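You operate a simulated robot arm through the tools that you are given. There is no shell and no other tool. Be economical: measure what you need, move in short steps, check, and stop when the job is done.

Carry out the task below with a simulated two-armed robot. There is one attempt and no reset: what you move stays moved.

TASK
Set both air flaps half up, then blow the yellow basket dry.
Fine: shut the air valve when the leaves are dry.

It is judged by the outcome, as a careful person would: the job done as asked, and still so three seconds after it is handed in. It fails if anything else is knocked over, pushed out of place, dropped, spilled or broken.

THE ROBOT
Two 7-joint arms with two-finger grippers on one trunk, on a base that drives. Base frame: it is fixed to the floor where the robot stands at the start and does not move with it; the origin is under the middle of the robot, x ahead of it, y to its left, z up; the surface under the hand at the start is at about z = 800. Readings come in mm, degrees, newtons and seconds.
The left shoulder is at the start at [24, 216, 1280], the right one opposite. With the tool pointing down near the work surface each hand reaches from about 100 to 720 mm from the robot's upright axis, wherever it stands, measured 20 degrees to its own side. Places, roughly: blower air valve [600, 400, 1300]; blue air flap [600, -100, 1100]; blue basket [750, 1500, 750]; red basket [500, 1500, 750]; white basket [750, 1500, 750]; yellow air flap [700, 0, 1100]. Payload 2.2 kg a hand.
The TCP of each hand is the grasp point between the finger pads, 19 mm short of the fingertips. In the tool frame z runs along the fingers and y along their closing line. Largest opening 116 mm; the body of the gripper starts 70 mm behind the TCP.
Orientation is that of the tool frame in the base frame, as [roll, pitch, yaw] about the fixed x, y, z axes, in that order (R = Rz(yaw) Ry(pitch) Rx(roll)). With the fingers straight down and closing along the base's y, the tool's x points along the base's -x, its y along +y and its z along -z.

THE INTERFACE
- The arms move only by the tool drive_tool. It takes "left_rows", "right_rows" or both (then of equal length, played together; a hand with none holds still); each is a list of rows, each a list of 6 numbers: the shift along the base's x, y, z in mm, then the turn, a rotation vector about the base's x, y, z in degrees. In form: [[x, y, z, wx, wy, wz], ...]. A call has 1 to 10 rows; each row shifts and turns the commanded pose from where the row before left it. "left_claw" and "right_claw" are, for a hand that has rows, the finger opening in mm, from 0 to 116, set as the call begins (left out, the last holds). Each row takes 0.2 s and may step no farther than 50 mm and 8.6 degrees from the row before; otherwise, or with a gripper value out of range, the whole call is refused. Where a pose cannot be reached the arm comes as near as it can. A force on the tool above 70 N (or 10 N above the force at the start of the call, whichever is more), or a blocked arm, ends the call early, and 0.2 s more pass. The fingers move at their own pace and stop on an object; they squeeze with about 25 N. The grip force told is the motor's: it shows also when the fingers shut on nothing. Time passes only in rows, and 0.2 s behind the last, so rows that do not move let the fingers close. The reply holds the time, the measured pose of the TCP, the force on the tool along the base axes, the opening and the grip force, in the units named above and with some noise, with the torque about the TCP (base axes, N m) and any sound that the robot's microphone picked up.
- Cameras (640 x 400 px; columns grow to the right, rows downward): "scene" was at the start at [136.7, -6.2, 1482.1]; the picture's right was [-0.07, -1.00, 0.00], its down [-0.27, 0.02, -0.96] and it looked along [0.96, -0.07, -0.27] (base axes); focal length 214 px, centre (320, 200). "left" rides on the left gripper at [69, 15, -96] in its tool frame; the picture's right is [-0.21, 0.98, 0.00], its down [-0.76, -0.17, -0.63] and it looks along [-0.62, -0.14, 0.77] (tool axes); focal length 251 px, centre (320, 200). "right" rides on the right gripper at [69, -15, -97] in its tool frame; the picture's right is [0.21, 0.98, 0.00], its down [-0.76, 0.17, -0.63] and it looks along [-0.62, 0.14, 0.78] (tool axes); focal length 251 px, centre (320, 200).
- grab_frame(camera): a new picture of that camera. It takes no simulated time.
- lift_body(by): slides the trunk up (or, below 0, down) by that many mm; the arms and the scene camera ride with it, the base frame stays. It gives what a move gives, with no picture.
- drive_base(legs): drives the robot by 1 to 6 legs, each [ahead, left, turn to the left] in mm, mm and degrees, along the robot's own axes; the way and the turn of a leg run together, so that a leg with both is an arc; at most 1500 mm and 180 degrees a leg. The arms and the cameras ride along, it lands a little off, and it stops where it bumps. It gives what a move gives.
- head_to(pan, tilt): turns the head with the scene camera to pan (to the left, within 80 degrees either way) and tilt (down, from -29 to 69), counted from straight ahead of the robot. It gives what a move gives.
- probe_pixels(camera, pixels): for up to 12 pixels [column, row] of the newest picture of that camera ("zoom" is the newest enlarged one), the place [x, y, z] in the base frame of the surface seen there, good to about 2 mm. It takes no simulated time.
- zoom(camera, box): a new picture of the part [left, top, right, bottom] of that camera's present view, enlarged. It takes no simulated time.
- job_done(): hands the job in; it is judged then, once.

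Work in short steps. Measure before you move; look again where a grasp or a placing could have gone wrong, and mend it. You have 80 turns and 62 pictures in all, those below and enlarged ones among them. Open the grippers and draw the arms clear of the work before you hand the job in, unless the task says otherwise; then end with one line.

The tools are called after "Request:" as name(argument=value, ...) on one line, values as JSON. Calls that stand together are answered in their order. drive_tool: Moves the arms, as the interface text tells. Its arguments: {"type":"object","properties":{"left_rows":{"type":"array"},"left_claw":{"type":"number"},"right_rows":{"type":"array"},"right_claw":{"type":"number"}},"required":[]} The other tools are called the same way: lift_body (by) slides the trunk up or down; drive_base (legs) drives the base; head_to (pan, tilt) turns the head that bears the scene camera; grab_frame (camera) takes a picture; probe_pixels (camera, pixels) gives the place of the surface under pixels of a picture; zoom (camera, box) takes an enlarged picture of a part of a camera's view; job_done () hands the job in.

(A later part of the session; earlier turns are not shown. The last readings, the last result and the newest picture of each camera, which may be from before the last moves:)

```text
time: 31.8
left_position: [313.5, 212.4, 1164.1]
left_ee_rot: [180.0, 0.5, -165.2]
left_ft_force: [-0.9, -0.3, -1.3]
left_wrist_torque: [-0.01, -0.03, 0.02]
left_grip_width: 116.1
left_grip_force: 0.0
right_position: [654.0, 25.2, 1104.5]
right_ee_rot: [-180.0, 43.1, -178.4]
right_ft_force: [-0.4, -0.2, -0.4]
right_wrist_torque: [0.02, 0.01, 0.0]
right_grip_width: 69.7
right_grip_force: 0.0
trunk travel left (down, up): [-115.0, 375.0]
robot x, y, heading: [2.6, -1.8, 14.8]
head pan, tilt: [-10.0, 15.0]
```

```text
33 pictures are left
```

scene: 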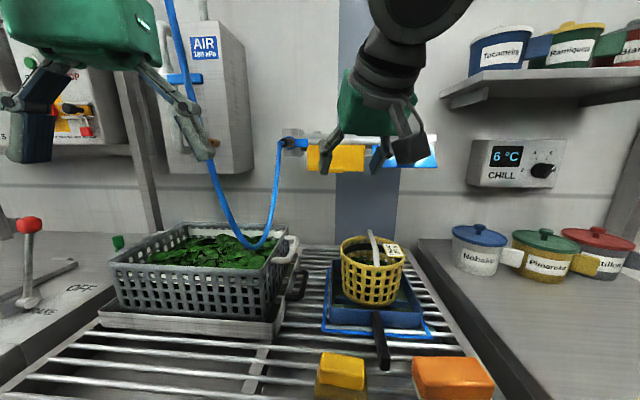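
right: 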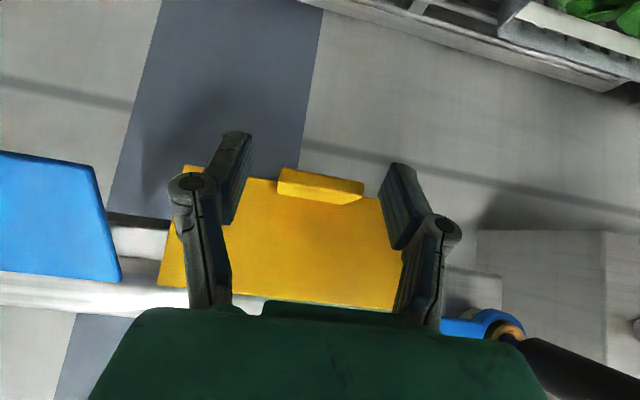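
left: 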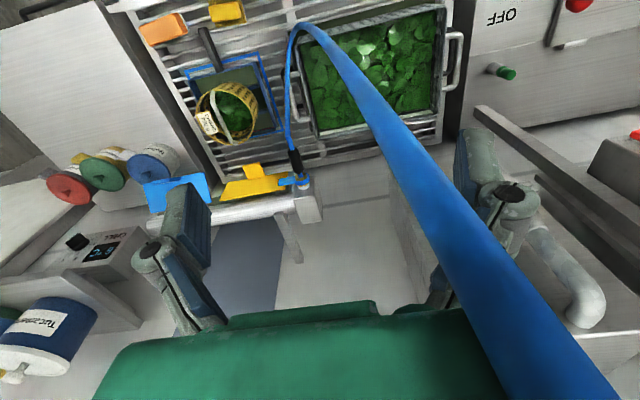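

Pose reached exactly. I close on the tab and lift it about 20° along its arc, watching force.

Request:
drive_tool(right_rows=[[0, 0, 0, 0, 0, 0], [0, 0, 0, 0, 0, 0]], right_claw=20)

Request:
drive_tool(right_rows=[[-6.8, 0, 3.8, 0, 0, 0], [-6.4, 0, 4.5, 0, 0, 0], [-5.9, 0, 5.3, 0, 0, 0], [0, 0, 0, 0, 0, 0]])

Request:
grab_frame(camera="right")

```text
time: 32.4
left_position: [315.2, 212.1, 1164.4]
left_ee_rot: [179.9, 0.4, -165.1]
left_ft_force: [-0.3, 0.0, -0.1]
left_wrist_torque: [0.0, 0.01, -0.02]
left_grip_width: 115.7
left_grip_force: 0.0
right_position: [654.7, 25.7, 1104.8]
right_ee_rot: [-179.8, 43.1, -178.3]
right_ft_force: [-0.7, -2.0, 1.1]
right_wrist_torque: [-0.05, -0.01, -0.19]
right_grip_width: 39.7
right_grip_force: 45.2
trunk travel left (down, up): [-115.0, 375.0]
robot x, y, heading: [-0.4, -0.7, 14.6]
head pan, tilt: [-10.0, 15.0]
```

```text
time: 33.4
left_position: [314.8, 211.4, 1164.0]
left_ee_rot: [180.0, 0.5, -165.1]
left_ft_force: [0.9, -0.3, 0.4]
left_wrist_torque: [-0.04, -0.03, -0.02]
left_grip_width: 115.9
left_grip_force: 0.0
right_position: [634.7, 25.5, 1117.3]
right_ee_rot: [180.0, 42.8, -178.3]
right_ft_force: [-1.3, 1.6, -24.9]
right_wrist_torque: [0.07, 1.17, -0.1]
right_grip_width: 40.6
right_grip_force: 44.8
trunk travel left (down, up): [-115.0, 375.0]
robot x, y, heading: [1.6, 2.1, 14.9]
head pan, tilt: [-10.0, 15.0]
```

```text
32 pictures are left
```

right: 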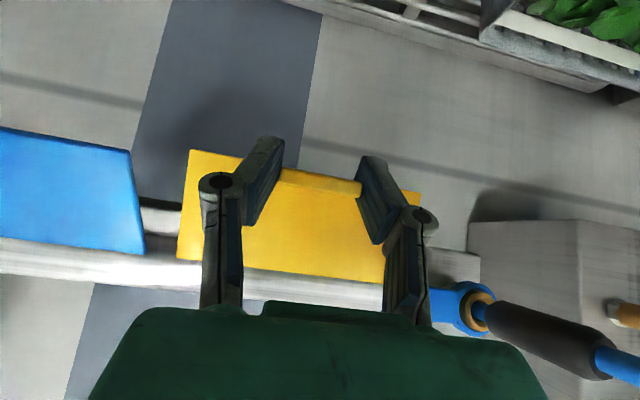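

I probe the yellow flap's angle.

Request:
probe_pixels(camera="right", pixels=[[195, 160], [190, 200], [190, 245], [225, 165], [290, 190], [290, 255], [340, 270], [410, 197]])

```text
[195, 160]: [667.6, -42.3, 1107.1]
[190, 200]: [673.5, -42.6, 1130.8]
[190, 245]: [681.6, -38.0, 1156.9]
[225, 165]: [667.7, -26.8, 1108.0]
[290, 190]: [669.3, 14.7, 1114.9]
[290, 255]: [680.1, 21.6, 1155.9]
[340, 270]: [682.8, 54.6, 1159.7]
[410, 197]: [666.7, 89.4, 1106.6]
```

Yellow is ≈16° and pulling back. I lift it further towards ~35°.

Request:
drive_tool(right_rows=[[-4.5, 0, 5, 0, 0, 0], [-4, 0, 5.5, 0, 0, 0], [0, 0, 0, 0, 0, 0]])

Request:
grab_frame(camera="right")

Request:
probe_pixels(camera="right", pixels=[[195, 160], [190, 200], [190, 235], [225, 165], [290, 190], [290, 245], [340, 260], [410, 197]])

```text
time: 34.2
left_position: [315.3, 212.3, 1163.4]
left_ee_rot: [179.9, 0.4, -165.1]
left_ft_force: [-0.5, 0.3, 1.4]
left_wrist_torque: [0.0, -0.02, 0.0]
left_grip_width: 115.9
left_grip_force: 0.0
right_position: [627.7, 26.1, 1129.7]
right_ee_rot: [180.0, 43.1, -178.4]
right_ft_force: [0.3, -0.5, -16.9]
right_wrist_torque: [0.14, 0.96, -0.1]
right_grip_width: 40.4
right_grip_force: 44.8
trunk travel left (down, up): [-115.0, 375.0]
robot x, y, heading: [-1.8, -1.2, 15.0]
head pan, tilt: [-10.0, 15.0]
```

```text
31 pictures are left
```

right: 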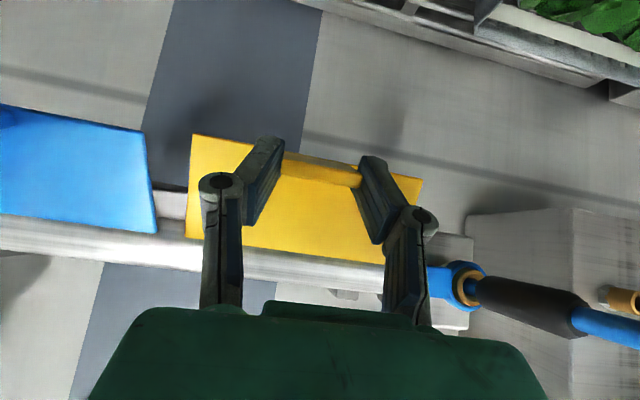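

```text
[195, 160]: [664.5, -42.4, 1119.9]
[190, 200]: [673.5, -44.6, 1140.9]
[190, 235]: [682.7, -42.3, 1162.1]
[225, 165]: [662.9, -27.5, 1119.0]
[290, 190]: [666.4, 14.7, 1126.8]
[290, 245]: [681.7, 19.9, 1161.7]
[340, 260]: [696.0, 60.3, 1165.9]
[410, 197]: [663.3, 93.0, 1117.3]
```

Now ≈23.5°, resistance falling. Another step.

Request:
drive_tool(right_rows=[[-3, 0, 5, 0, 0, 0], [-3, 0, 6, 0, 0, 0], [0, 0, 0, 0, 0, 0]])

Request:
grab_frame(camera="right")

Request:
probe_pixels(camera="right", pixels=[[200, 150], [195, 190], [193, 225], [225, 160], [290, 180], [290, 235], [340, 245], [410, 190]])

```text
time: 35.0
left_position: [313.8, 212.4, 1164.5]
left_ee_rot: [180.0, 0.4, -165.1]
left_ft_force: [0.2, 0.4, 0.3]
left_wrist_torque: [0.0, -0.01, -0.04]
left_grip_width: 115.9
left_grip_force: 0.0
right_position: [620.3, 24.9, 1144.5]
right_ee_rot: [-180.0, 43.5, -178.5]
right_ft_force: [1.4, -1.4, -0.9]
right_wrist_torque: [0.09, -0.02, -0.22]
right_grip_width: 40.5
right_grip_force: 45.1
trunk travel left (down, up): [-115.0, 375.0]
robot x, y, heading: [1.7, 3.4, 14.8]
head pan, tilt: [-10.0, 15.0]
```

```text
30 pictures are left
```

right: 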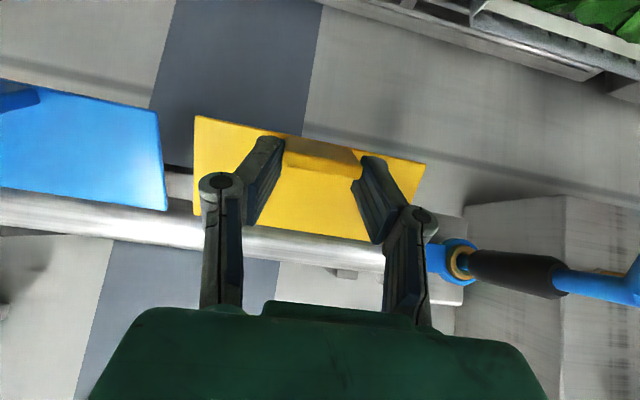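

```text
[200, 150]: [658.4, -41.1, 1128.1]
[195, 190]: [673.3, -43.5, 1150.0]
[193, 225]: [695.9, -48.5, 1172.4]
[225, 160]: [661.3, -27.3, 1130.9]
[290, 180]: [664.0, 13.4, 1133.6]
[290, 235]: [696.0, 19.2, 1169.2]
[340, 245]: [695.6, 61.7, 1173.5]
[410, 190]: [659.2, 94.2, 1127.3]
```

≈34° and the force vanished; I release and back off to see where it rests.

Request:
drive_tool(right_rows=[[0, 0, 0, 0, 0, 0], [0, 0, 0, 0, 0, 0], [-25, 0, 22, 0, 0, 0], [-25, 0, 22, 0, 0, 0], [0, 0, 0, 0, 0, 0]], right_claw=75)

Request:
grab_frame(camera="right")

Request:
probe_pixels(camera="right", pixels=[[260, 160], [265, 190], [265, 210], [310, 180], [310, 225], [360, 180], [370, 230], [60, 150], [60, 180], [160, 160], [160, 200]])

```text
time: 36.2
left_position: [314.9, 213.1, 1163.5]
left_ee_rot: [179.9, 0.5, -165.1]
left_ft_force: [-0.3, -0.2, 0.2]
left_wrist_torque: [0.05, 0.02, 0.01]
left_grip_width: 116.1
left_grip_force: 0.0
right_position: [569.4, 25.2, 1184.9]
right_ee_rot: [180.0, 43.1, -178.3]
right_ft_force: [0.1, 0.1, 1.0]
right_wrist_torque: [-0.01, 0.01, 0.0]
right_grip_width: 75.0
right_grip_force: 0.0
trunk travel left (down, up): [-115.0, 375.0]
robot x, y, heading: [2.0, -2.4, 15.1]
head pan, tilt: [-10.0, 15.0]
```

```text
29 pictures are left
```

right: 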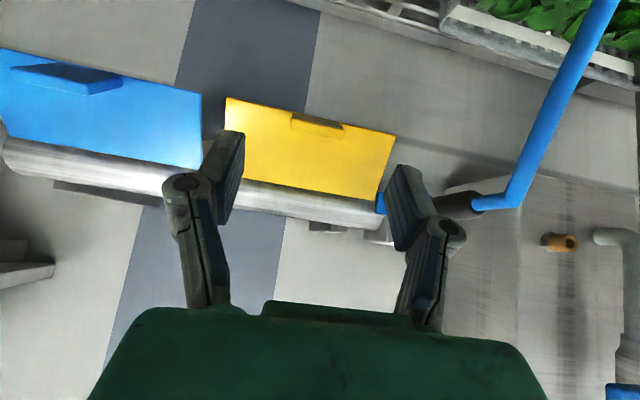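

```text
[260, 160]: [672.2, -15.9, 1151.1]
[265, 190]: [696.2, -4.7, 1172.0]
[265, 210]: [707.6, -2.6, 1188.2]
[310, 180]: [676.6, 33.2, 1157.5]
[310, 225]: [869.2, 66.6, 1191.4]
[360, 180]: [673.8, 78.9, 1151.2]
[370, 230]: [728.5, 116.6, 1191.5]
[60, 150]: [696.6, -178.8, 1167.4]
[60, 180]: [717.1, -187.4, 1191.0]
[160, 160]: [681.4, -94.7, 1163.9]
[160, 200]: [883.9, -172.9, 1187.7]
```

I probe better points on both flaps (yellow px ~ (235–385, 105–190), blue (10–195, 60–160)).

Request:
probe_pixels(camera="right", pixels=[[250, 110], [250, 130], [250, 165], [275, 115], [300, 175], [370, 140], [365, 175], [20, 110], [60, 120], [130, 100], [140, 145], [195, 100]])

Request:
zoom(camera="scene", box=[270, 100, 450, 200])

```text
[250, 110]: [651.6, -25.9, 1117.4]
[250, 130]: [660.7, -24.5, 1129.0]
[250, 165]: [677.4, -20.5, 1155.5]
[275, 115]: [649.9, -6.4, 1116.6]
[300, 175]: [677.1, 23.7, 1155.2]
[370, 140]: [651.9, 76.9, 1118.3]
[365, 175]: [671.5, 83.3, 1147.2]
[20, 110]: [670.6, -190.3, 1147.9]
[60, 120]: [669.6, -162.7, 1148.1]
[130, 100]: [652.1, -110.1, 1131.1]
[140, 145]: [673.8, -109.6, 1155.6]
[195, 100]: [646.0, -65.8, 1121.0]
```

```text
3.56 times, centred on (360, 150) of scene
```

zoom: 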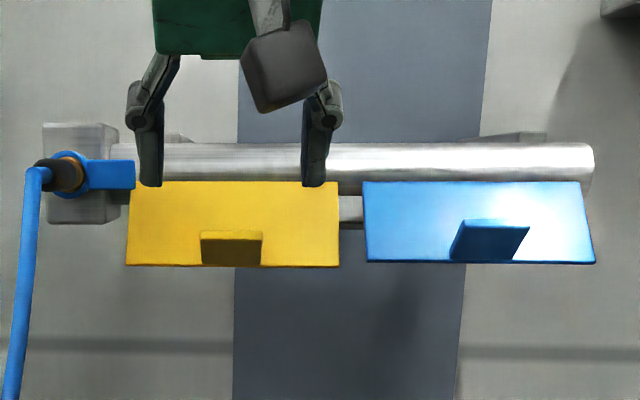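

Yellow rests ≈34.5°, blue ≈39.5°; the grips slipped, so I need the full range to know "half". I'd lift yellow from beneath with a level tool; first I check the basket's height for clearance.

Request:
probe_pixels(camera="scene", pixels=[[374, 234], [372, 240], [394, 250], [345, 242], [400, 255], [372, 290], [376, 262], [345, 370], [340, 330], [275, 250], [296, 245]])

Request:
zoom(camera="scene", box=[310, 220, 440, 350])

```text
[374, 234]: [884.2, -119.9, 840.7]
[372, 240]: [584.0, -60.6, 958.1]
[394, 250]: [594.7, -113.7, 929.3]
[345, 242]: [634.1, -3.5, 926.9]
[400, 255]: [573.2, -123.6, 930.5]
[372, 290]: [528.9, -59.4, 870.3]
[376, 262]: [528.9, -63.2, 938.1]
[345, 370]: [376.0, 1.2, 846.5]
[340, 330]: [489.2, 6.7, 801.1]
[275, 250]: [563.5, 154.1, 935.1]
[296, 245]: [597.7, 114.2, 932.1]
```

```text
3.08 times, centred on (375, 285) of scene
```

zoom: 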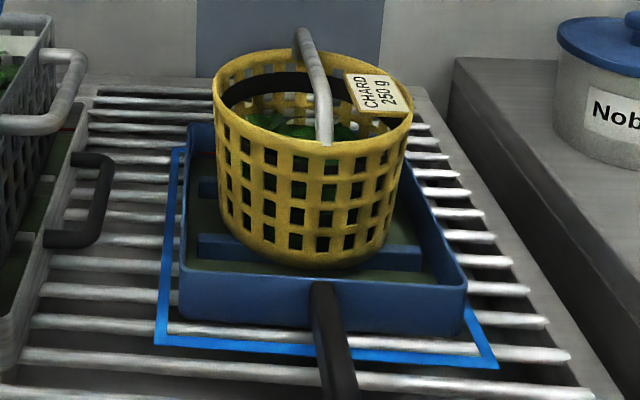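

Basket top is ≈960, so there is clearance. I level the tool and drop in front of and below the yellow flap, fingers closed.

Request:
drive_tool(right_rows=[[-8, 0, -18, 0, -7, 0], [-8, 0, -18, 0, -7, 0], [-8, 0, -18, 0, -7, 0], [-5, 0, -18, 0, -7, 0], [0, 0, -18, 0, -7, 0], [0, 0, -18, 0, -5, 0], [0, 0, 0, 0, 0, 0]], right_claw=0)

Request:
grab_frame(camera="scene")

```text
time: 37.8
left_position: [313.5, 213.8, 1163.7]
left_ee_rot: [-180.0, 0.3, -165.1]
left_ft_force: [0.1, -0.4, -0.6]
left_wrist_torque: [0.0, 0.0, 0.0]
left_grip_width: 116.1
left_grip_force: 0.0
right_position: [540.7, 27.5, 1076.7]
right_ee_rot: [-170.8, 83.2, -169.6]
right_ft_force: [0.2, -0.1, 0.0]
right_wrist_torque: [0.01, -0.01, 0.02]
right_grip_width: 0.2
right_grip_force: 25.2
trunk travel left (down, up): [-115.0, 375.0]
robot x, y, heading: [-0.3, -0.7, 15.1]
head pan, tilt: [-10.0, 15.0]
```

```text
26 pictures are left
```

scene: 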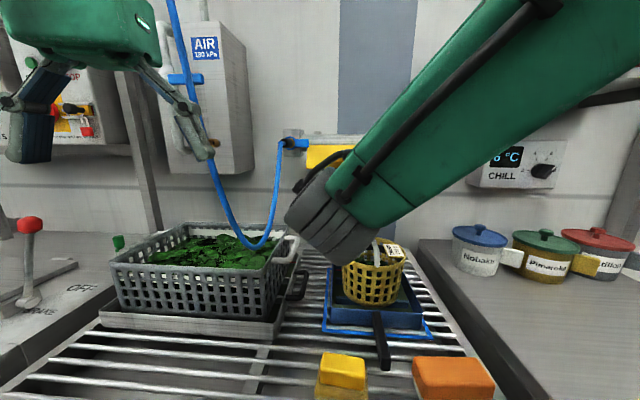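

Level and clear. I slide under the yellow flap and lift gradually, watching the force.

Request:
drive_tool(right_rows=[[38, 0, 0, 0, 0, 0], [38, 0, 0, 0, 0, 0], [34, 0, 0, 0, 0, 0], [0, 0, 10, 0, 0, 0], [0, 0, 10, 0, 0, 0], [0, 0, 8, 0, 0, 0], [0, 0, 5, 0, 0, 0], [0, 0, 5, 0, 0, 0], [0, 0, 0, 0, 0, 0]])

Request:
grab_frame(camera="right")

```text
time: 39.8
left_position: [313.7, 212.6, 1164.2]
left_ee_rot: [179.9, 0.4, -165.1]
left_ft_force: [0.9, 0.3, 0.1]
left_wrist_torque: [0.0, 0.02, -0.01]
left_grip_width: 115.9
left_grip_force: 0.1
right_position: [650.1, 26.8, 1117.1]
right_ee_rot: [-171.2, 83.0, -170.2]
right_ft_force: [-0.1, 0.4, -0.3]
right_wrist_torque: [-0.01, 0.0, -0.01]
right_grip_width: 0.3
right_grip_force: 24.8
trunk travel left (down, up): [-115.0, 375.0]
robot x, y, heading: [2.2, -0.6, 14.8]
head pan, tilt: [-10.0, 15.0]
```

```text
25 pictures are left
```

right: 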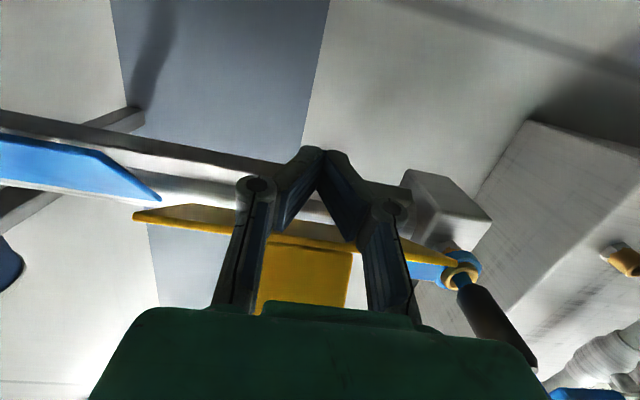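

No force yet; I probe the edges of the flaps from below.

Request:
probe_pixels(camera="right", pixels=[[150, 216], [210, 222], [180, 208], [215, 215], [290, 240], [300, 265], [300, 290], [430, 258], [60, 175], [130, 190], [60, 160]])

```text
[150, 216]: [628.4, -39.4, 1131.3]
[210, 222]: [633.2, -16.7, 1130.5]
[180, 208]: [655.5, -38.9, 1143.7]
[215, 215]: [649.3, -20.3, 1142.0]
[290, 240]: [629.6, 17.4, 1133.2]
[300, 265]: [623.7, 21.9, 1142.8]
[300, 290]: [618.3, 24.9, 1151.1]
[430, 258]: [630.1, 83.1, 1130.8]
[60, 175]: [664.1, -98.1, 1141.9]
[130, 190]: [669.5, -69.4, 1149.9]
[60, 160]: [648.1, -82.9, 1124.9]
```

Yellow is now ≈57° and stays put: it's a friction hinge. I continue lifting to find its stop.

Request:
drive_tool(right_rows=[[0, 0, 5, 0, 0, 0], [0, 0, 5, 0, 0, 0], [0, 0, 5, 0, 0, 0], [0, 0, 5, 0, 0, 0]])

Request:
drive_tool(right_rows=[[0, 0, 5, 0, 0, 0], [0, 0, 5, 0, 0, 0], [0, 0, 5, 0, 0, 0]])

Request:
grab_frame(camera="right")

```text
time: 40.8
left_position: [318.5, 211.7, 1162.9]
left_ee_rot: [179.9, 0.2, -165.1]
left_ft_force: [0.2, 0.3, 0.7]
left_wrist_torque: [0.0, -0.01, -0.03]
left_grip_width: 116.1
left_grip_force: 0.1
right_position: [652.9, 26.6, 1120.9]
right_ee_rot: [-170.3, 81.4, -168.9]
right_ft_force: [-6.7, 0.2, -58.3]
right_wrist_torque: [1.0, -1.5, -0.19]
right_grip_width: 6.1
right_grip_force: 28.8
trunk travel left (down, up): [-115.0, 375.0]
robot x, y, heading: [-0.9, 0.2, 14.9]
head pan, tilt: [-10.0, 15.0]
```

```text
time: 41.2
left_position: [316.3, 211.6, 1164.3]
left_ee_rot: [179.9, 0.0, -165.1]
left_ft_force: [0.8, 0.0, 0.4]
left_wrist_torque: [0.03, -0.03, 0.01]
left_grip_width: 116.2
left_grip_force: 0.1
right_position: [650.9, 25.0, 1116.8]
right_ee_rot: [-170.5, 80.3, -169.2]
right_ft_force: [68.6, 5.6, -53.4]
right_wrist_torque: [0.83, 1.3, 0.75]
right_grip_width: 0.1
right_grip_force: 28.3
trunk travel left (down, up): [-115.0, 375.0]
robot x, y, heading: [3.7, -2.6, 14.9]
head pan, tilt: [-10.0, 15.0]
stopped in row 2 (right hand): the force on the tool passed its limit at 73 N (the readings are from after the stop); the commanded pose is now the measured one
```

```text
24 pictures are left
```

right: 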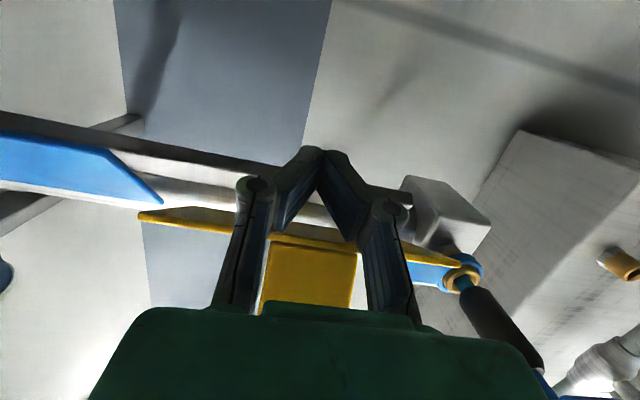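

The flap stopped at ≈58–60° with 70 N: that's the upper stop (blue started there), so half up is ≈30°. I lower, back out, and look where it rests.

Request:
drive_tool(right_rows=[[0, 0, -15, 0, 0, 0], [-15, 0, -15, 0, 0, 0], [-40, 0, 0, 0, 0, 0], [-40, 0, 0, 0, 0, 0], [-20, 0, 0, 0, 0, 0], [0, 0, 0, 0, 0, 0]], right_claw=0)

Request:
drive_tool(right_rows=[[0, -5, 18, 4.5, 5, -4.5], [0, -5, 25, 4, 6, -4], [0, -10, 30, 0, 7, 0], [0, -10, 30, 0, 7, 0], [0, -10, 20, 0, 0, 0], [0, 0, 0, 0, 0, 0]])

Request:
grab_frame(camera="right")

```text
time: 42.6
left_position: [307.8, 211.5, 1166.1]
left_ee_rot: [-179.9, 0.8, -165.1]
left_ft_force: [-0.6, -0.4, -0.3]
left_wrist_torque: [0.0, -0.02, 0.02]
left_grip_width: 116.0
left_grip_force: 0.1
right_position: [528.3, 25.1, 1097.8]
right_ee_rot: [-170.0, 81.4, -168.6]
right_ft_force: [0.1, 0.1, 0.0]
right_wrist_torque: [0.03, -0.02, -0.04]
right_grip_width: 0.0
right_grip_force: 28.4
trunk travel left (down, up): [-115.0, 375.0]
robot x, y, heading: [2.3, -5.7, 14.8]
head pan, tilt: [-10.0, 15.0]
```

```text
time: 44.0
left_position: [308.4, 210.2, 1167.2]
left_ee_rot: [180.0, 0.7, -165.1]
left_ft_force: [-0.5, -1.0, -0.3]
left_wrist_torque: [-0.02, -0.01, -0.02]
left_grip_width: 116.1
left_grip_force: 0.0
right_position: [529.1, -15.0, 1220.2]
right_ee_rot: [172.2, 55.9, 164.6]
right_ft_force: [1.2, -0.3, 0.9]
right_wrist_torque: [0.0, -0.03, 0.0]
right_grip_width: 0.0
right_grip_force: 28.5
trunk travel left (down, up): [-115.0, 375.0]
robot x, y, heading: [1.7, -0.6, 15.0]
head pan, tilt: [-10.0, 15.0]
```

```text
23 pictures are left
```

right: 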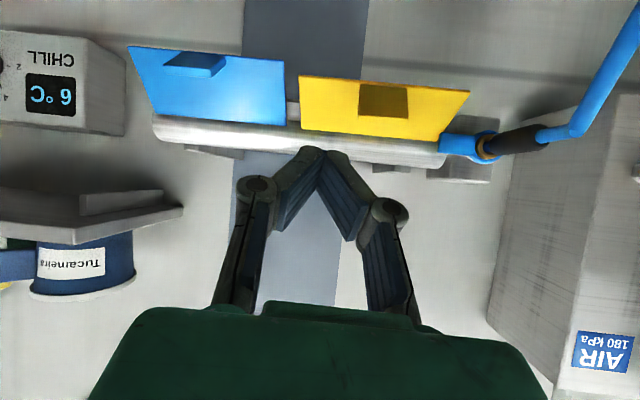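

Probe both flaps' resting angles.

Request:
probe_pixels(camera="right", pixels=[[310, 83], [310, 120], [340, 85], [340, 125], [440, 95], [425, 132], [150, 60], [160, 105], [240, 70], [240, 115], [270, 75], [270, 115]])

```text
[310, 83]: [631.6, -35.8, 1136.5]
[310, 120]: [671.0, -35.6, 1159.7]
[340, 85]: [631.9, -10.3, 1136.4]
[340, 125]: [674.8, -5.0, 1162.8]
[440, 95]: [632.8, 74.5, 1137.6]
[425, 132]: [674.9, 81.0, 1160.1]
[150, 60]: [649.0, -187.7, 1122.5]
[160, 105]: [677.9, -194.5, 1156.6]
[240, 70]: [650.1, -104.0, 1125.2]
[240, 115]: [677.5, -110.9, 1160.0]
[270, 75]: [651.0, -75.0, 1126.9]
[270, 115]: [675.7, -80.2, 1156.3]
```

Yellow is at 60° (full up), blue ≈39.5°. I now press the yellow face down with closed fingertips along the tool axis toward 30°.

Request:
drive_tool(right_rows=[[28, 0, -21, 0, 0, 0], [28, 0, -21, 0, 0, 0], [22, 0, -16, 0, 0, 0], [8, 0, -6, 0, 0, 0], [8, 0, -6, 0, 0, 0], [7, 0, -5, 0, 0, 0], [7, 0, -5, 0, 0, 0], [0, 0, 0, 0, 0, 0]])

Request:
grab_frame(camera="right")

```text
time: 45.8
left_position: [307.1, 211.9, 1165.7]
left_ee_rot: [180.0, 0.8, -165.1]
left_ft_force: [-0.4, 0.2, 0.5]
left_wrist_torque: [0.0, 0.0, -0.03]
left_grip_width: 116.1
left_grip_force: 0.1
right_position: [636.9, -13.8, 1140.9]
right_ee_rot: [172.3, 56.1, 164.6]
right_ft_force: [-0.1, 0.0, 0.1]
right_wrist_torque: [0.02, 0.0, -0.01]
right_grip_width: 0.0
right_grip_force: 28.5
trunk travel left (down, up): [-115.0, 375.0]
robot x, y, heading: [-1.1, 0.9, 14.9]
head pan, tilt: [-10.0, 15.0]
```

```text
22 pictures are left
```

right: 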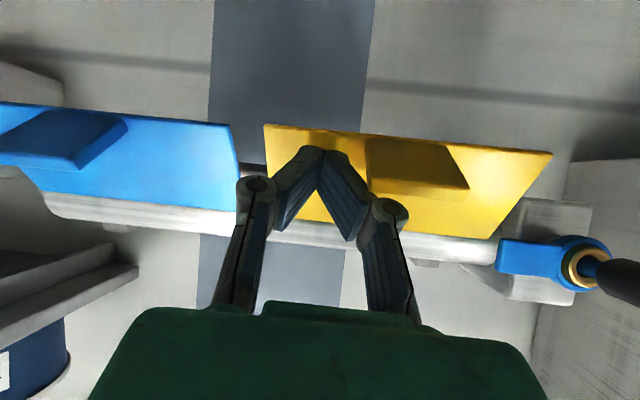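

Request:
probe_pixels(camera="right", pixels=[[275, 130], [275, 170], [275, 165], [350, 145], [360, 200], [490, 160], [480, 220], [520, 165], [420, 215]])

```text
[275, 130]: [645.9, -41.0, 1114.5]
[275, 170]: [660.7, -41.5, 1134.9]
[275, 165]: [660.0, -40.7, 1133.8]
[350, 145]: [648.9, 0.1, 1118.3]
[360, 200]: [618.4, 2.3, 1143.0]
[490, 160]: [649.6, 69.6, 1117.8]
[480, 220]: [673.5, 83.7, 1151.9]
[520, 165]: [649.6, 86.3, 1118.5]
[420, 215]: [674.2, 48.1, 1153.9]
```

Yellow is ≈35°, no contact force now. I press a bit further toward 30° and watch.

Request:
drive_tool(right_rows=[[3, 0, -2, 0, 0, 0], [3, 0, -2, 0, 0, 0], [2, 0, -1, 0, 0, 0], [0, 0, 0, 0, 0, 0]])

Request:
grab_frame(camera="right")

Request:
probe_pixels(camera="right", pixels=[[275, 140], [275, 170], [490, 170], [480, 220], [520, 175], [420, 220], [350, 155]])

```text
time: 46.8
left_position: [308.8, 210.8, 1166.7]
left_ee_rot: [180.0, 0.7, -165.0]
left_ft_force: [-0.3, -0.2, -0.3]
left_wrist_torque: [0.04, 0.01, 0.0]
left_grip_width: 115.8
left_grip_force: 0.1
right_position: [644.9, -14.6, 1135.9]
right_ee_rot: [172.3, 56.0, 164.6]
right_ft_force: [0.0, 0.7, 0.3]
right_wrist_torque: [-0.01, -0.01, 0.0]
right_grip_width: 0.1
right_grip_force: 28.4
trunk travel left (down, up): [-115.0, 375.0]
robot x, y, heading: [2.1, -4.7, 14.7]
head pan, tilt: [-10.0, 15.0]
```

```text
21 pictures are left
```

right: 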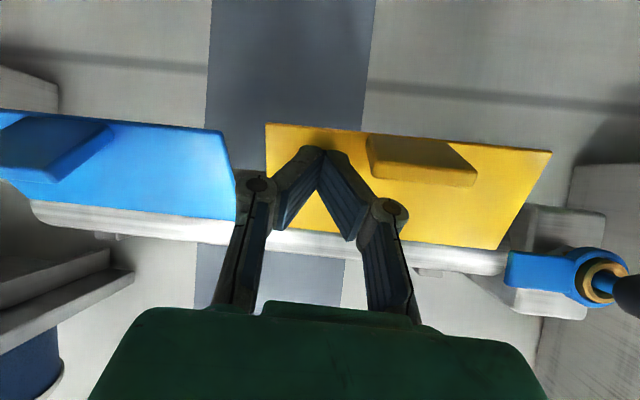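

```text
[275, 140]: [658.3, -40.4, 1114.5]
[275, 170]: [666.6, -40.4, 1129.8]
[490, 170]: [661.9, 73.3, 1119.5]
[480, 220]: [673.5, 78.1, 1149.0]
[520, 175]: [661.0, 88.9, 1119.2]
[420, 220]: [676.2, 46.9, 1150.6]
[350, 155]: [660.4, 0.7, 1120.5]
```

Yellow is ≈25°: pressing maps to about 1.2°/mm (TCP [641,1138.4] ↔ 30°). I do the blue now with that same target at y=-95.

Request:
drive_tool(right_rows=[[-20, 0, 14, 0, 0, 0], [-20, 0, 14, 0, 0, 0], [0, -40, 0, 0, 0, 0], [0, -40, 0, 0, 0, 0], [0, 0, 0, 0, 0, 0]])

Request:
drive_tool(right_rows=[[18, 0, -13, 0, 0, 0], [9, 0, -6, 0, 0, 0], [5, 0, -3.5, 0, 0, 0], [4, 0, -3, 0, 0, 0], [0, 0, 0, 0, 0, 0]])

Request:
grab_frame(camera="right")

```text
time: 48.0
left_position: [309.2, 212.5, 1168.1]
left_ee_rot: [-180.0, 0.7, -165.0]
left_ft_force: [0.4, 0.3, -0.3]
left_wrist_torque: [-0.07, 0.0, -0.01]
left_grip_width: 116.0
left_grip_force: 0.1
right_position: [606.4, -96.0, 1163.5]
right_ee_rot: [172.2, 56.0, 164.7]
right_ft_force: [-0.2, -0.1, -0.4]
right_wrist_torque: [0.03, -0.03, -0.05]
right_grip_width: 0.0
right_grip_force: 28.9
trunk travel left (down, up): [-115.0, 375.0]
robot x, y, heading: [-1.0, -0.9, 15.1]
head pan, tilt: [-10.0, 15.0]
```

```text
time: 49.2
left_position: [309.7, 211.3, 1166.5]
left_ee_rot: [-180.0, 0.7, -165.0]
left_ft_force: [-0.2, -0.3, 0.2]
left_wrist_torque: [0.01, 0.02, 0.03]
left_grip_width: 116.2
left_grip_force: 0.0
right_position: [642.3, -94.8, 1139.2]
right_ee_rot: [172.2, 56.0, 164.6]
right_ft_force: [0.7, 1.0, 0.4]
right_wrist_torque: [-0.01, -0.02, -0.01]
right_grip_width: 0.0
right_grip_force: 28.3
trunk travel left (down, up): [-115.0, 375.0]
robot x, y, heading: [3.4, -0.8, 14.8]
head pan, tilt: [-10.0, 15.0]
```

```text
20 pictures are left
```

right: 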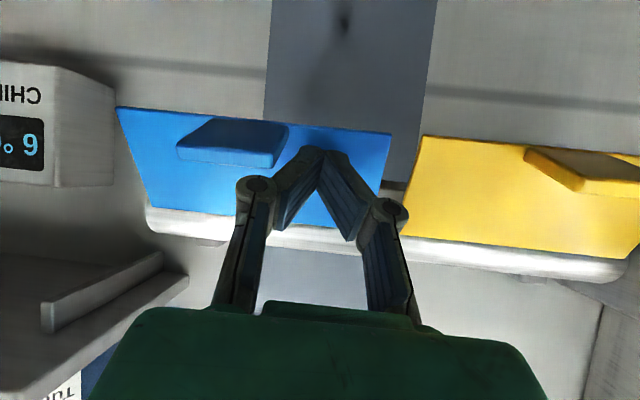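

Request:
probe_pixels(camera="right", pixels=[[130, 120], [160, 195], [200, 190], [300, 135], [370, 140], [365, 175], [430, 145], [430, 215], [500, 150], [530, 230], [590, 200], [600, 245]])

```text
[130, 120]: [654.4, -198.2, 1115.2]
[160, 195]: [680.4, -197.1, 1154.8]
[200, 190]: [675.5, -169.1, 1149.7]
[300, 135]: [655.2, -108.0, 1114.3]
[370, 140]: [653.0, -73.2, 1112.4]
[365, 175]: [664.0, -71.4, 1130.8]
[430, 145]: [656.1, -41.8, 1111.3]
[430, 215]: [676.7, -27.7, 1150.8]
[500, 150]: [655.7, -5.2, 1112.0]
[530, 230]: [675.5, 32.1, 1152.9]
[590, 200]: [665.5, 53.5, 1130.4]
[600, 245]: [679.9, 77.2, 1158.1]
```

Blue ≈29–30°, good. Yellow ≈26.5°; I'll fine-tune it with a light pinch on its tab: back off, square up, and move over it.

Request:
drive_tool(right_rows=[[-20, 0, 14, 0, 0, 0], [-24, 0, 14, 0, 0, 0], [0, 40, 0, -2.2, 0, 4.5], [0, 40, 0, -2.2, 0, 4.4], [0, 40, 0, 0, 0, 0], [0, 0, 0, 0, 0, 0]], right_claw=72)

Request:
grab_frame(camera="right")

```text
time: 50.6
left_position: [312.5, 199.0, 1167.2]
left_ee_rot: [179.6, 0.8, -165.2]
left_ft_force: [0.2, -0.8, -0.3]
left_wrist_torque: [0.06, 0.01, -0.01]
left_grip_width: 115.9
left_grip_force: 0.1
right_position: [601.9, 15.0, 1165.4]
right_ee_rot: [179.2, 56.5, 179.3]
right_ft_force: [0.1, -1.4, 0.6]
right_wrist_torque: [0.05, 0.02, 0.05]
right_grip_width: 72.0
right_grip_force: 0.1
trunk travel left (down, up): [-115.0, 375.0]
robot x, y, heading: [7.2, 0.3, 14.9]
head pan, tilt: [-10.0, 15.0]
```

```text
19 pictures are left
```

right: 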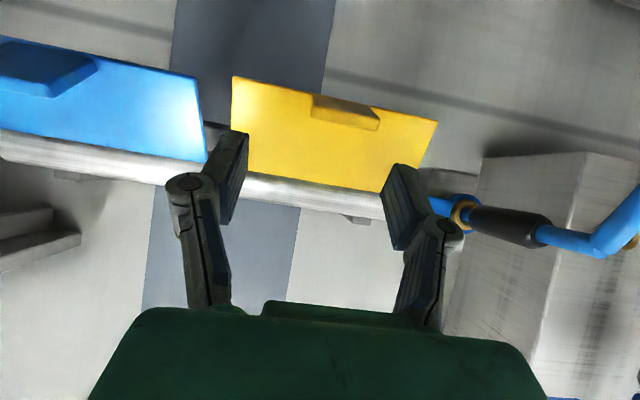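

Probe yellow again before gripping.

Request:
probe_pixels(camera="right", pixels=[[245, 85], [250, 160], [280, 90], [290, 165], [410, 125], [390, 155], [330, 175], [318, 105], [375, 120], [345, 112], [190, 90], [190, 150]])

```text
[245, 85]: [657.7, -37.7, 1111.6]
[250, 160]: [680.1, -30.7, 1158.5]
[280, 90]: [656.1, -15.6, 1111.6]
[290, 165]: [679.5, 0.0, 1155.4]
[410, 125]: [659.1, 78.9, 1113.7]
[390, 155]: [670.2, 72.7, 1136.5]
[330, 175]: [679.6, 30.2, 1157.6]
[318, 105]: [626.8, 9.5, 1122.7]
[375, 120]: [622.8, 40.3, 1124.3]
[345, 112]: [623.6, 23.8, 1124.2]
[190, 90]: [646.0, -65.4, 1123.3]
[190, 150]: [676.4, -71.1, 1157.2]
```

Yellow ≈26°, but blue went back to ≈41° (opening the fingers while near dragged its tab). I'll first fix yellow with a small pinch lift, then re-press blue and withdraw closed.

Request:
drive_tool(right_rows=[[-10, 10, -22, 0, 0, 0], [0, 0, -23, 0, 0, 0], [20, 0, 0, 0, 0, 0], [20, 0, 0, 0, 0, 0], [0, 0, 0, 0, 0, 0]])

Request:
drive_tool(right_rows=[[0, 0, 0, 0, 0, 0], [0, 0, 0, 0, 0, 0], [-2.4, 0, 2.6, 0, 0, 0], [-2.4, 0, 2.8, 0, 0, 0], [0, 0, 0, 0, 0, 0]], right_claw=20)

Request:
grab_frame(camera="right")

```text
time: 51.8
left_position: [308.0, 215.6, 1165.6]
left_ee_rot: [-179.8, 0.7, -165.0]
left_ft_force: [0.3, 0.5, 0.4]
left_wrist_torque: [-0.03, -0.02, -0.03]
left_grip_width: 115.9
left_grip_force: 0.1
right_position: [624.6, 40.3, 1121.8]
right_ee_rot: [-179.6, 56.7, -179.6]
right_ft_force: [-0.6, 0.0, -0.6]
right_wrist_torque: [0.0, 0.02, 0.0]
right_grip_width: 72.2
right_grip_force: 0.0
trunk travel left (down, up): [-115.0, 375.0]
robot x, y, heading: [0.3, -1.9, 14.9]
head pan, tilt: [-10.0, 15.0]
```

```text
time: 53.0
left_position: [311.4, 206.9, 1164.2]
left_ee_rot: [179.7, 0.4, -165.1]
left_ft_force: [-0.7, 0.5, -1.5]
left_wrist_torque: [-0.03, -0.03, 0.01]
left_grip_width: 115.8
left_grip_force: 0.1
right_position: [625.7, 25.3, 1123.2]
right_ee_rot: [-179.8, 56.2, 179.4]
right_ft_force: [10.1, -36.2, -13.3]
right_wrist_torque: [-0.22, 1.21, -0.34]
right_grip_width: 40.7
right_grip_force: 44.5
trunk travel left (down, up): [-115.0, 375.0]
robot x, y, heading: [-1.4, -0.3, 15.0]
head pan, tilt: [-10.0, 15.0]
```

```text
18 pictures are left
```

right: 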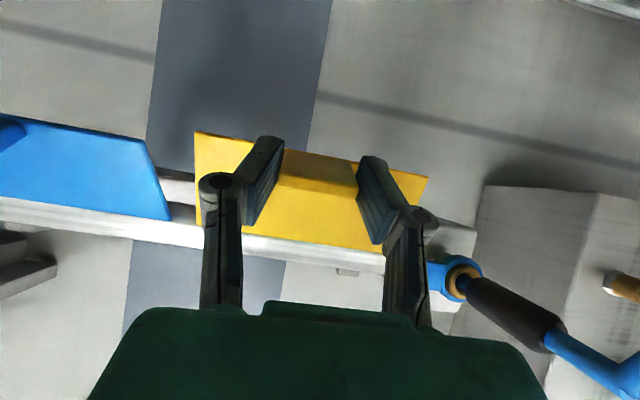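

Pinched off-centre with 36 N side load; I probe the flap and shift the hand right to relieve it.

Request:
probe_pixels(camera="right", pixels=[[205, 140], [205, 210], [230, 145], [300, 200], [300, 235], [410, 185], [340, 240], [320, 165]])

Request:
drive_tool(right_rows=[[0, -7, 0, 0, 0, 0], [0, -7, 0, 0, 0, 0], [0, 0, 0, 0, 0, 0]])

```text
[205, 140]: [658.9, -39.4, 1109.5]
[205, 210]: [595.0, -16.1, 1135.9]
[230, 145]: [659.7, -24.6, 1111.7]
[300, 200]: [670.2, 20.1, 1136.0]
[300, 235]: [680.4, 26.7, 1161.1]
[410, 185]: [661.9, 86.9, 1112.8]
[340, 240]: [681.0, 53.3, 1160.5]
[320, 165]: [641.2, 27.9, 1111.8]
```

```text
time: 53.8
left_position: [311.2, 212.5, 1164.3]
left_ee_rot: [-180.0, 0.6, -165.1]
left_ft_force: [-0.2, -0.7, 0.1]
left_wrist_torque: [0.01, 0.01, 0.03]
left_grip_width: 115.8
left_grip_force: 0.1
right_position: [621.6, 25.8, 1124.4]
right_ee_rot: [180.0, 56.6, -179.8]
right_ft_force: [7.4, 6.3, -13.2]
right_wrist_torque: [0.23, 1.06, 0.11]
right_grip_width: 40.1
right_grip_force: 45.1
trunk travel left (down, up): [-115.0, 375.0]
robot x, y, heading: [-1.6, 1.6, 15.2]
head pan, tilt: [-10.0, 15.0]
```

Yellow reads ≈23°. I pull it up along the arc ~10 mm and check.

Request:
drive_tool(right_rows=[[-3.5, 0, 3.5, 0, 0, 0], [-3, 0, 4, 0, 0, 0], [-3, 0, 4, 0, 0, 0], [0, 0, 0, 0, 0, 0]])

Request:
grab_frame(camera="right")

Request:
probe_pixels(camera="right", pixels=[[205, 135], [205, 140], [230, 145], [300, 200], [300, 225], [410, 185], [340, 232], [260, 225]])

```text
time: 54.8
left_position: [310.5, 215.5, 1165.0]
left_ee_rot: [-179.9, 0.6, -165.0]
left_ft_force: [0.1, 0.9, 0.0]
left_wrist_torque: [0.03, 0.01, 0.02]
left_grip_width: 116.1
left_grip_force: 0.0
right_position: [614.7, 25.2, 1137.4]
right_ee_rot: [-179.7, 56.6, -179.7]
right_ft_force: [12.9, 20.4, -5.5]
right_wrist_torque: [0.42, 0.72, 0.34]
right_grip_width: 40.4
right_grip_force: 45.0
trunk travel left (down, up): [-115.0, 375.0]
robot x, y, heading: [-3.6, 1.5, 15.0]
head pan, tilt: [-10.0, 15.0]
```

```text
17 pictures are left
```

right: 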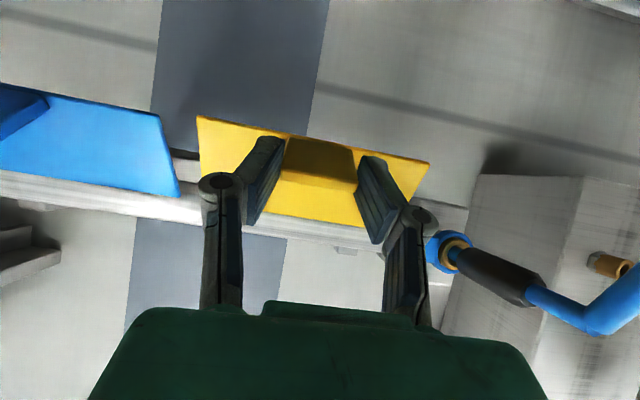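

```text
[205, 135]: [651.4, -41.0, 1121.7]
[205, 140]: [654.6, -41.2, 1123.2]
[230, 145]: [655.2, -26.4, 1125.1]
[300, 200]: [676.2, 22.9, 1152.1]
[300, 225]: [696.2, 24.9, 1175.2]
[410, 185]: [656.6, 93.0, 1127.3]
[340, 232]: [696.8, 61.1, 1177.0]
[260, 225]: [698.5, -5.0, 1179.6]
```

Yellow ≈34.5°. I open, wait, retreat, close, and shift to y=-15 for a fine press to 30°.

Request:
drive_tool(right_rows=[[0, 0, 0, 0, 0, 0], [0, 0, 0, 0, 0, 0], [-20, 0, 14, 0, 0, 0], [-20, 0, 14, 0, 0, 0], [0, 0, 10, 0, 0, 0], [0, 0, 0, 0, 0, 0]], right_claw=66)

Request:
drive_tool(right_rows=[[8, -20, 0, 0, 0, 0], [8, -20, 0, 0, 0, 0], [0, 0, 0, 0, 0, 0], [20, 0, -14, 0, 0, 0], [15, 0, -9, 0, 0, 0], [10, 0, -7, 0, 0, 0], [0, 0, 0, 0, 0, 0]], right_claw=0)

Request:
grab_frame(camera="right")

```text
time: 56.2
left_position: [308.3, 210.7, 1166.2]
left_ee_rot: [179.9, 0.8, -165.1]
left_ft_force: [-0.2, 0.8, 0.3]
left_wrist_torque: [-0.04, -0.01, 0.02]
left_grip_width: 115.8
left_grip_force: 0.1
right_position: [573.1, 20.9, 1174.8]
right_ee_rot: [-179.9, 56.6, 180.0]
right_ft_force: [-0.2, 0.4, -0.7]
right_wrist_torque: [0.01, 0.02, 0.02]
right_grip_width: 66.1
right_grip_force: 0.0
trunk travel left (down, up): [-115.0, 375.0]
robot x, y, heading: [1.2, 1.1, 15.1]
head pan, tilt: [-10.0, 15.0]
```

```text
time: 57.8
left_position: [309.2, 209.4, 1166.7]
left_ee_rot: [179.8, 0.6, -165.1]
left_ft_force: [-0.6, 0.1, -0.4]
left_wrist_torque: [0.0, -0.02, 0.0]
left_grip_width: 115.9
left_grip_force: 0.0
right_position: [633.5, -21.8, 1145.9]
right_ee_rot: [180.0, 56.6, 179.9]
right_ft_force: [-0.1, 1.1, 0.6]
right_wrist_torque: [0.04, -0.02, -0.04]
right_grip_width: 0.0
right_grip_force: 25.3
trunk travel left (down, up): [-115.0, 375.0]
robot x, y, heading: [-0.7, 3.1, 15.0]
head pan, tilt: [-10.0, 15.0]
```

```text
16 pictures are left
```

right: 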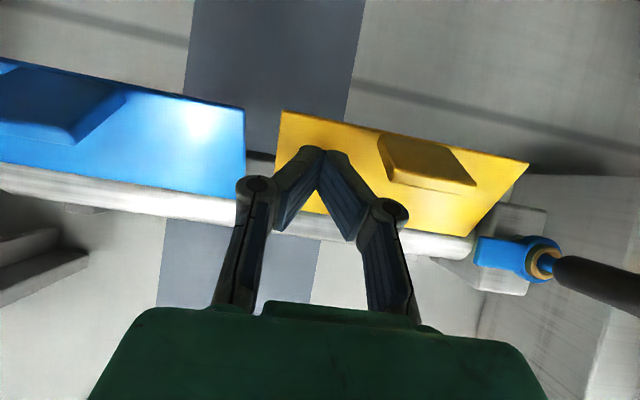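

Not yet in contact by much; a final press of ~9 mm to TCP [641,1140], then straight closed withdrawal and a check of both.

Request:
drive_tool(right_rows=[[4, 0, -3, 0, 0, 0], [4, 0, -3, 0, 0, 0], [0, 0, 0, 0, 0, 0], [-20, 0, 14, 0, 0, 0], [-20, 0, 14, 0, 0, 0], [0, 0, 0, 0, 0, 0]])

Request:
grab_frame(camera="right")

Request:
probe_pixels(camera="right", pixels=[[295, 85], [300, 140], [340, 95], [340, 145], [430, 110], [440, 160], [20, 110], [60, 120], [130, 130], [200, 85], [200, 140], [230, 100]])

```text
time: 59.2
left_position: [311.1, 209.2, 1166.2]
left_ee_rot: [179.9, 0.7, -165.0]
left_ft_force: [-0.9, 0.7, 0.1]
left_wrist_torque: [-0.03, 0.0, 0.0]
left_grip_width: 116.2
left_grip_force: 0.2
right_position: [600.6, -21.2, 1167.7]
right_ee_rot: [180.0, 56.5, -179.8]
right_ft_force: [-0.3, -0.3, -0.3]
right_wrist_torque: [-0.02, -0.01, -0.03]
right_grip_width: 0.0
right_grip_force: 24.9
trunk travel left (down, up): [-115.0, 375.0]
robot x, y, heading: [-0.5, -2.2, 14.9]
head pan, tilt: [-10.0, 15.0]
```

```text
15 pictures are left
```

right: 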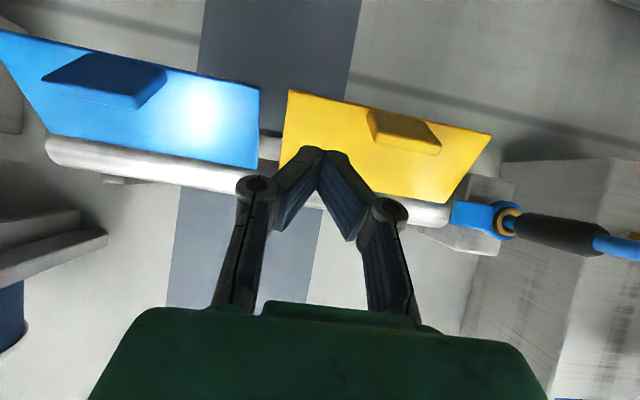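

```text
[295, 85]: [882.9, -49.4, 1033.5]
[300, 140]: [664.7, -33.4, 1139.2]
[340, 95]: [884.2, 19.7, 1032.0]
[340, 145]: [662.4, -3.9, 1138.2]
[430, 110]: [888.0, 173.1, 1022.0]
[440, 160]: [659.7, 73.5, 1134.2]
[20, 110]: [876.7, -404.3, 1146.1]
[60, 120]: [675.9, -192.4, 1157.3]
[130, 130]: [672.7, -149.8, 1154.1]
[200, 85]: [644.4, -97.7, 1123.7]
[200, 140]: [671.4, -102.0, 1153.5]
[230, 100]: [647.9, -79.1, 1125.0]
```

Yellow still ≈35° (barely touched). I press ~4 mm deeper and recheck after withdrawing.

Request:
drive_tool(right_rows=[[20, 0, -14, 0, 0, 0], [18, 0, -12, 0, 0, 0], [3, 0, -2, 0, 0, 0], [3, 0, -2, 0, 0, 0], [0, 0, 0, 0, 0, 0]])

Request:
drive_tool(right_rows=[[-20, 0, 14, 0, 0, 0], [-20, 0, 14, 0, 0, 0], [0, 0, 0, 0, 0, 0]])

Request:
grab_frame(camera="right")

Request:
probe_pixels(camera="right", pixels=[[300, 110], [300, 140], [340, 115], [340, 145], [450, 130], [440, 170], [420, 190], [60, 120], [200, 90], [200, 140], [290, 105], [470, 140]])

```text
time: 60.4
left_position: [308.1, 211.7, 1166.6]
left_ee_rot: [-180.0, 0.8, -165.1]
left_ft_force: [0.7, 0.5, 0.1]
left_wrist_torque: [-0.03, -0.02, 0.02]
left_grip_width: 115.8
left_grip_force: 0.0
right_position: [645.2, -20.0, 1137.6]
right_ee_rot: [-179.9, 56.6, -180.0]
right_ft_force: [-0.3, -0.8, -0.1]
right_wrist_torque: [0.0, -0.01, 0.04]
right_grip_width: 0.1
right_grip_force: 28.6
trunk travel left (down, up): [-115.0, 375.0]
robot x, y, heading: [-0.5, 1.4, 15.1]
head pan, tilt: [-10.0, 15.0]
```

```text
time: 61.2
left_position: [309.4, 209.4, 1166.2]
left_ee_rot: [180.0, 0.6, -165.2]
left_ft_force: [0.3, -1.2, -0.5]
left_wrist_torque: [0.0, -0.04, 0.03]
left_grip_width: 116.2
left_grip_force: 0.0
right_position: [606.5, -19.8, 1165.7]
right_ee_rot: [180.0, 56.6, 179.9]
right_ft_force: [-0.5, -0.7, -0.5]
right_wrist_torque: [0.05, 0.01, 0.02]
right_grip_width: 0.0
right_grip_force: 28.8
trunk travel left (down, up): [-115.0, 375.0]
robot x, y, heading: [-2.5, -1.0, 15.1]
head pan, tilt: [-10.0, 15.0]
```

```text
14 pictures are left
```

right: 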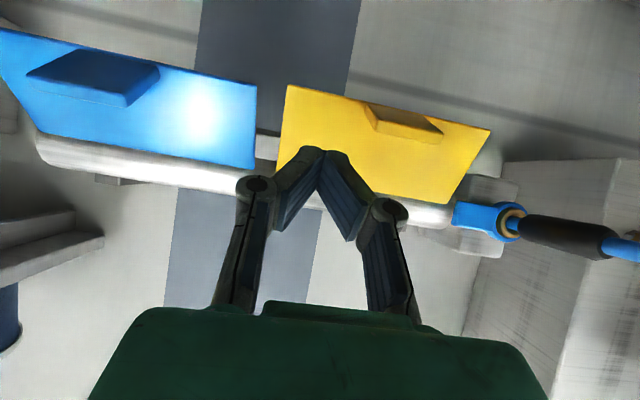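

```text
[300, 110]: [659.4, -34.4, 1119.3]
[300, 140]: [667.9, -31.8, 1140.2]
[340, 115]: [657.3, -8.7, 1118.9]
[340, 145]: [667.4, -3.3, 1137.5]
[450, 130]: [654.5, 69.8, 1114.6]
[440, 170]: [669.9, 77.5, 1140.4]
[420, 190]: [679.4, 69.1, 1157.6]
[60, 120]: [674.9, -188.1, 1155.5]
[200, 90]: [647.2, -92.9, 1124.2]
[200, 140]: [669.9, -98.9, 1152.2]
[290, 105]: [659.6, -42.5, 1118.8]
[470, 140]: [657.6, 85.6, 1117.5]
```

Yellow rests ≈28.5°: good. Now the blue: shift to y=-95, press to TCP [643,1139], withdraw closed.

Request:
drive_tool(right_rows=[[0, -38, 0, 0, 0, 0], [0, -38, 0, 0, 0, 0], [17, 0, -12, 0, 0, 0], [12, 0, -8, 0, 0, 0], [5, 0, -4, 0, 0, 0], [3.5, 0, -2.5, 0, 0, 0], [0, 0, 0, 0, 0, 0]])

Request:
drive_tool(right_rows=[[-20, 0, 14, 0, 0, 0], [-20, 0, 14, 0, 0, 0], [0, 0, 0, 0, 0, 0]])

Request:
grab_frame(camera="right")

Request:
probe_pixels(camera="right", pixels=[[150, 100], [160, 140], [200, 140], [300, 105], [300, 145], [360, 110], [360, 150], [430, 110], [430, 170], [500, 130], [530, 185], [340, 110]])

```text
time: 62.8
left_position: [308.6, 207.9, 1166.8]
left_ee_rot: [180.0, 0.7, -165.0]
left_ft_force: [0.4, -0.3, 0.8]
left_wrist_torque: [0.02, 0.0, 0.02]
left_grip_width: 115.9
left_grip_force: 0.1
right_position: [643.4, -98.5, 1138.2]
right_ee_rot: [179.9, 56.6, 179.9]
right_ft_force: [0.8, 0.2, 0.6]
right_wrist_torque: [0.0, -0.02, -0.01]
right_grip_width: 0.1
right_grip_force: 28.1
trunk travel left (down, up): [-115.0, 375.0]
robot x, y, heading: [1.3, -0.7, 14.9]
head pan, tilt: [-10.0, 15.0]
```

```text
time: 63.6
left_position: [310.4, 208.0, 1166.6]
left_ee_rot: [179.9, 0.7, -165.0]
left_ft_force: [-0.3, 0.4, 0.2]
left_wrist_torque: [-0.01, -0.05, 0.03]
left_grip_width: 116.0
left_grip_force: 0.1
right_position: [605.2, -97.1, 1165.5]
right_ee_rot: [179.9, 56.4, 179.8]
right_ft_force: [-1.1, -0.4, 0.6]
right_wrist_torque: [0.01, -0.01, -0.01]
right_grip_width: 0.2
right_grip_force: 28.4
trunk travel left (down, up): [-115.0, 375.0]
robot x, y, heading: [1.3, -1.1, 14.9]
head pan, tilt: [-10.0, 15.0]
```

```text
13 pictures are left
```

right: 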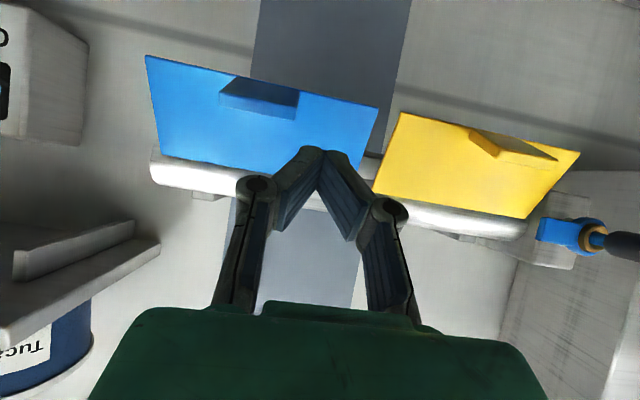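

```text
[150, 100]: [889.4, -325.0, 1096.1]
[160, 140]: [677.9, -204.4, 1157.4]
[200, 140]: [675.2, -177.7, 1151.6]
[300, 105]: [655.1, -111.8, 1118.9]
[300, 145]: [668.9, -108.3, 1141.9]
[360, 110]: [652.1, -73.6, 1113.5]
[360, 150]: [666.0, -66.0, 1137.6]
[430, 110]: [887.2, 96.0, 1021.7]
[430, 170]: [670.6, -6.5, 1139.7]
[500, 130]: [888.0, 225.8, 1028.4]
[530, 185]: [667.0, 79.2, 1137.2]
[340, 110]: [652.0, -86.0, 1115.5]
```

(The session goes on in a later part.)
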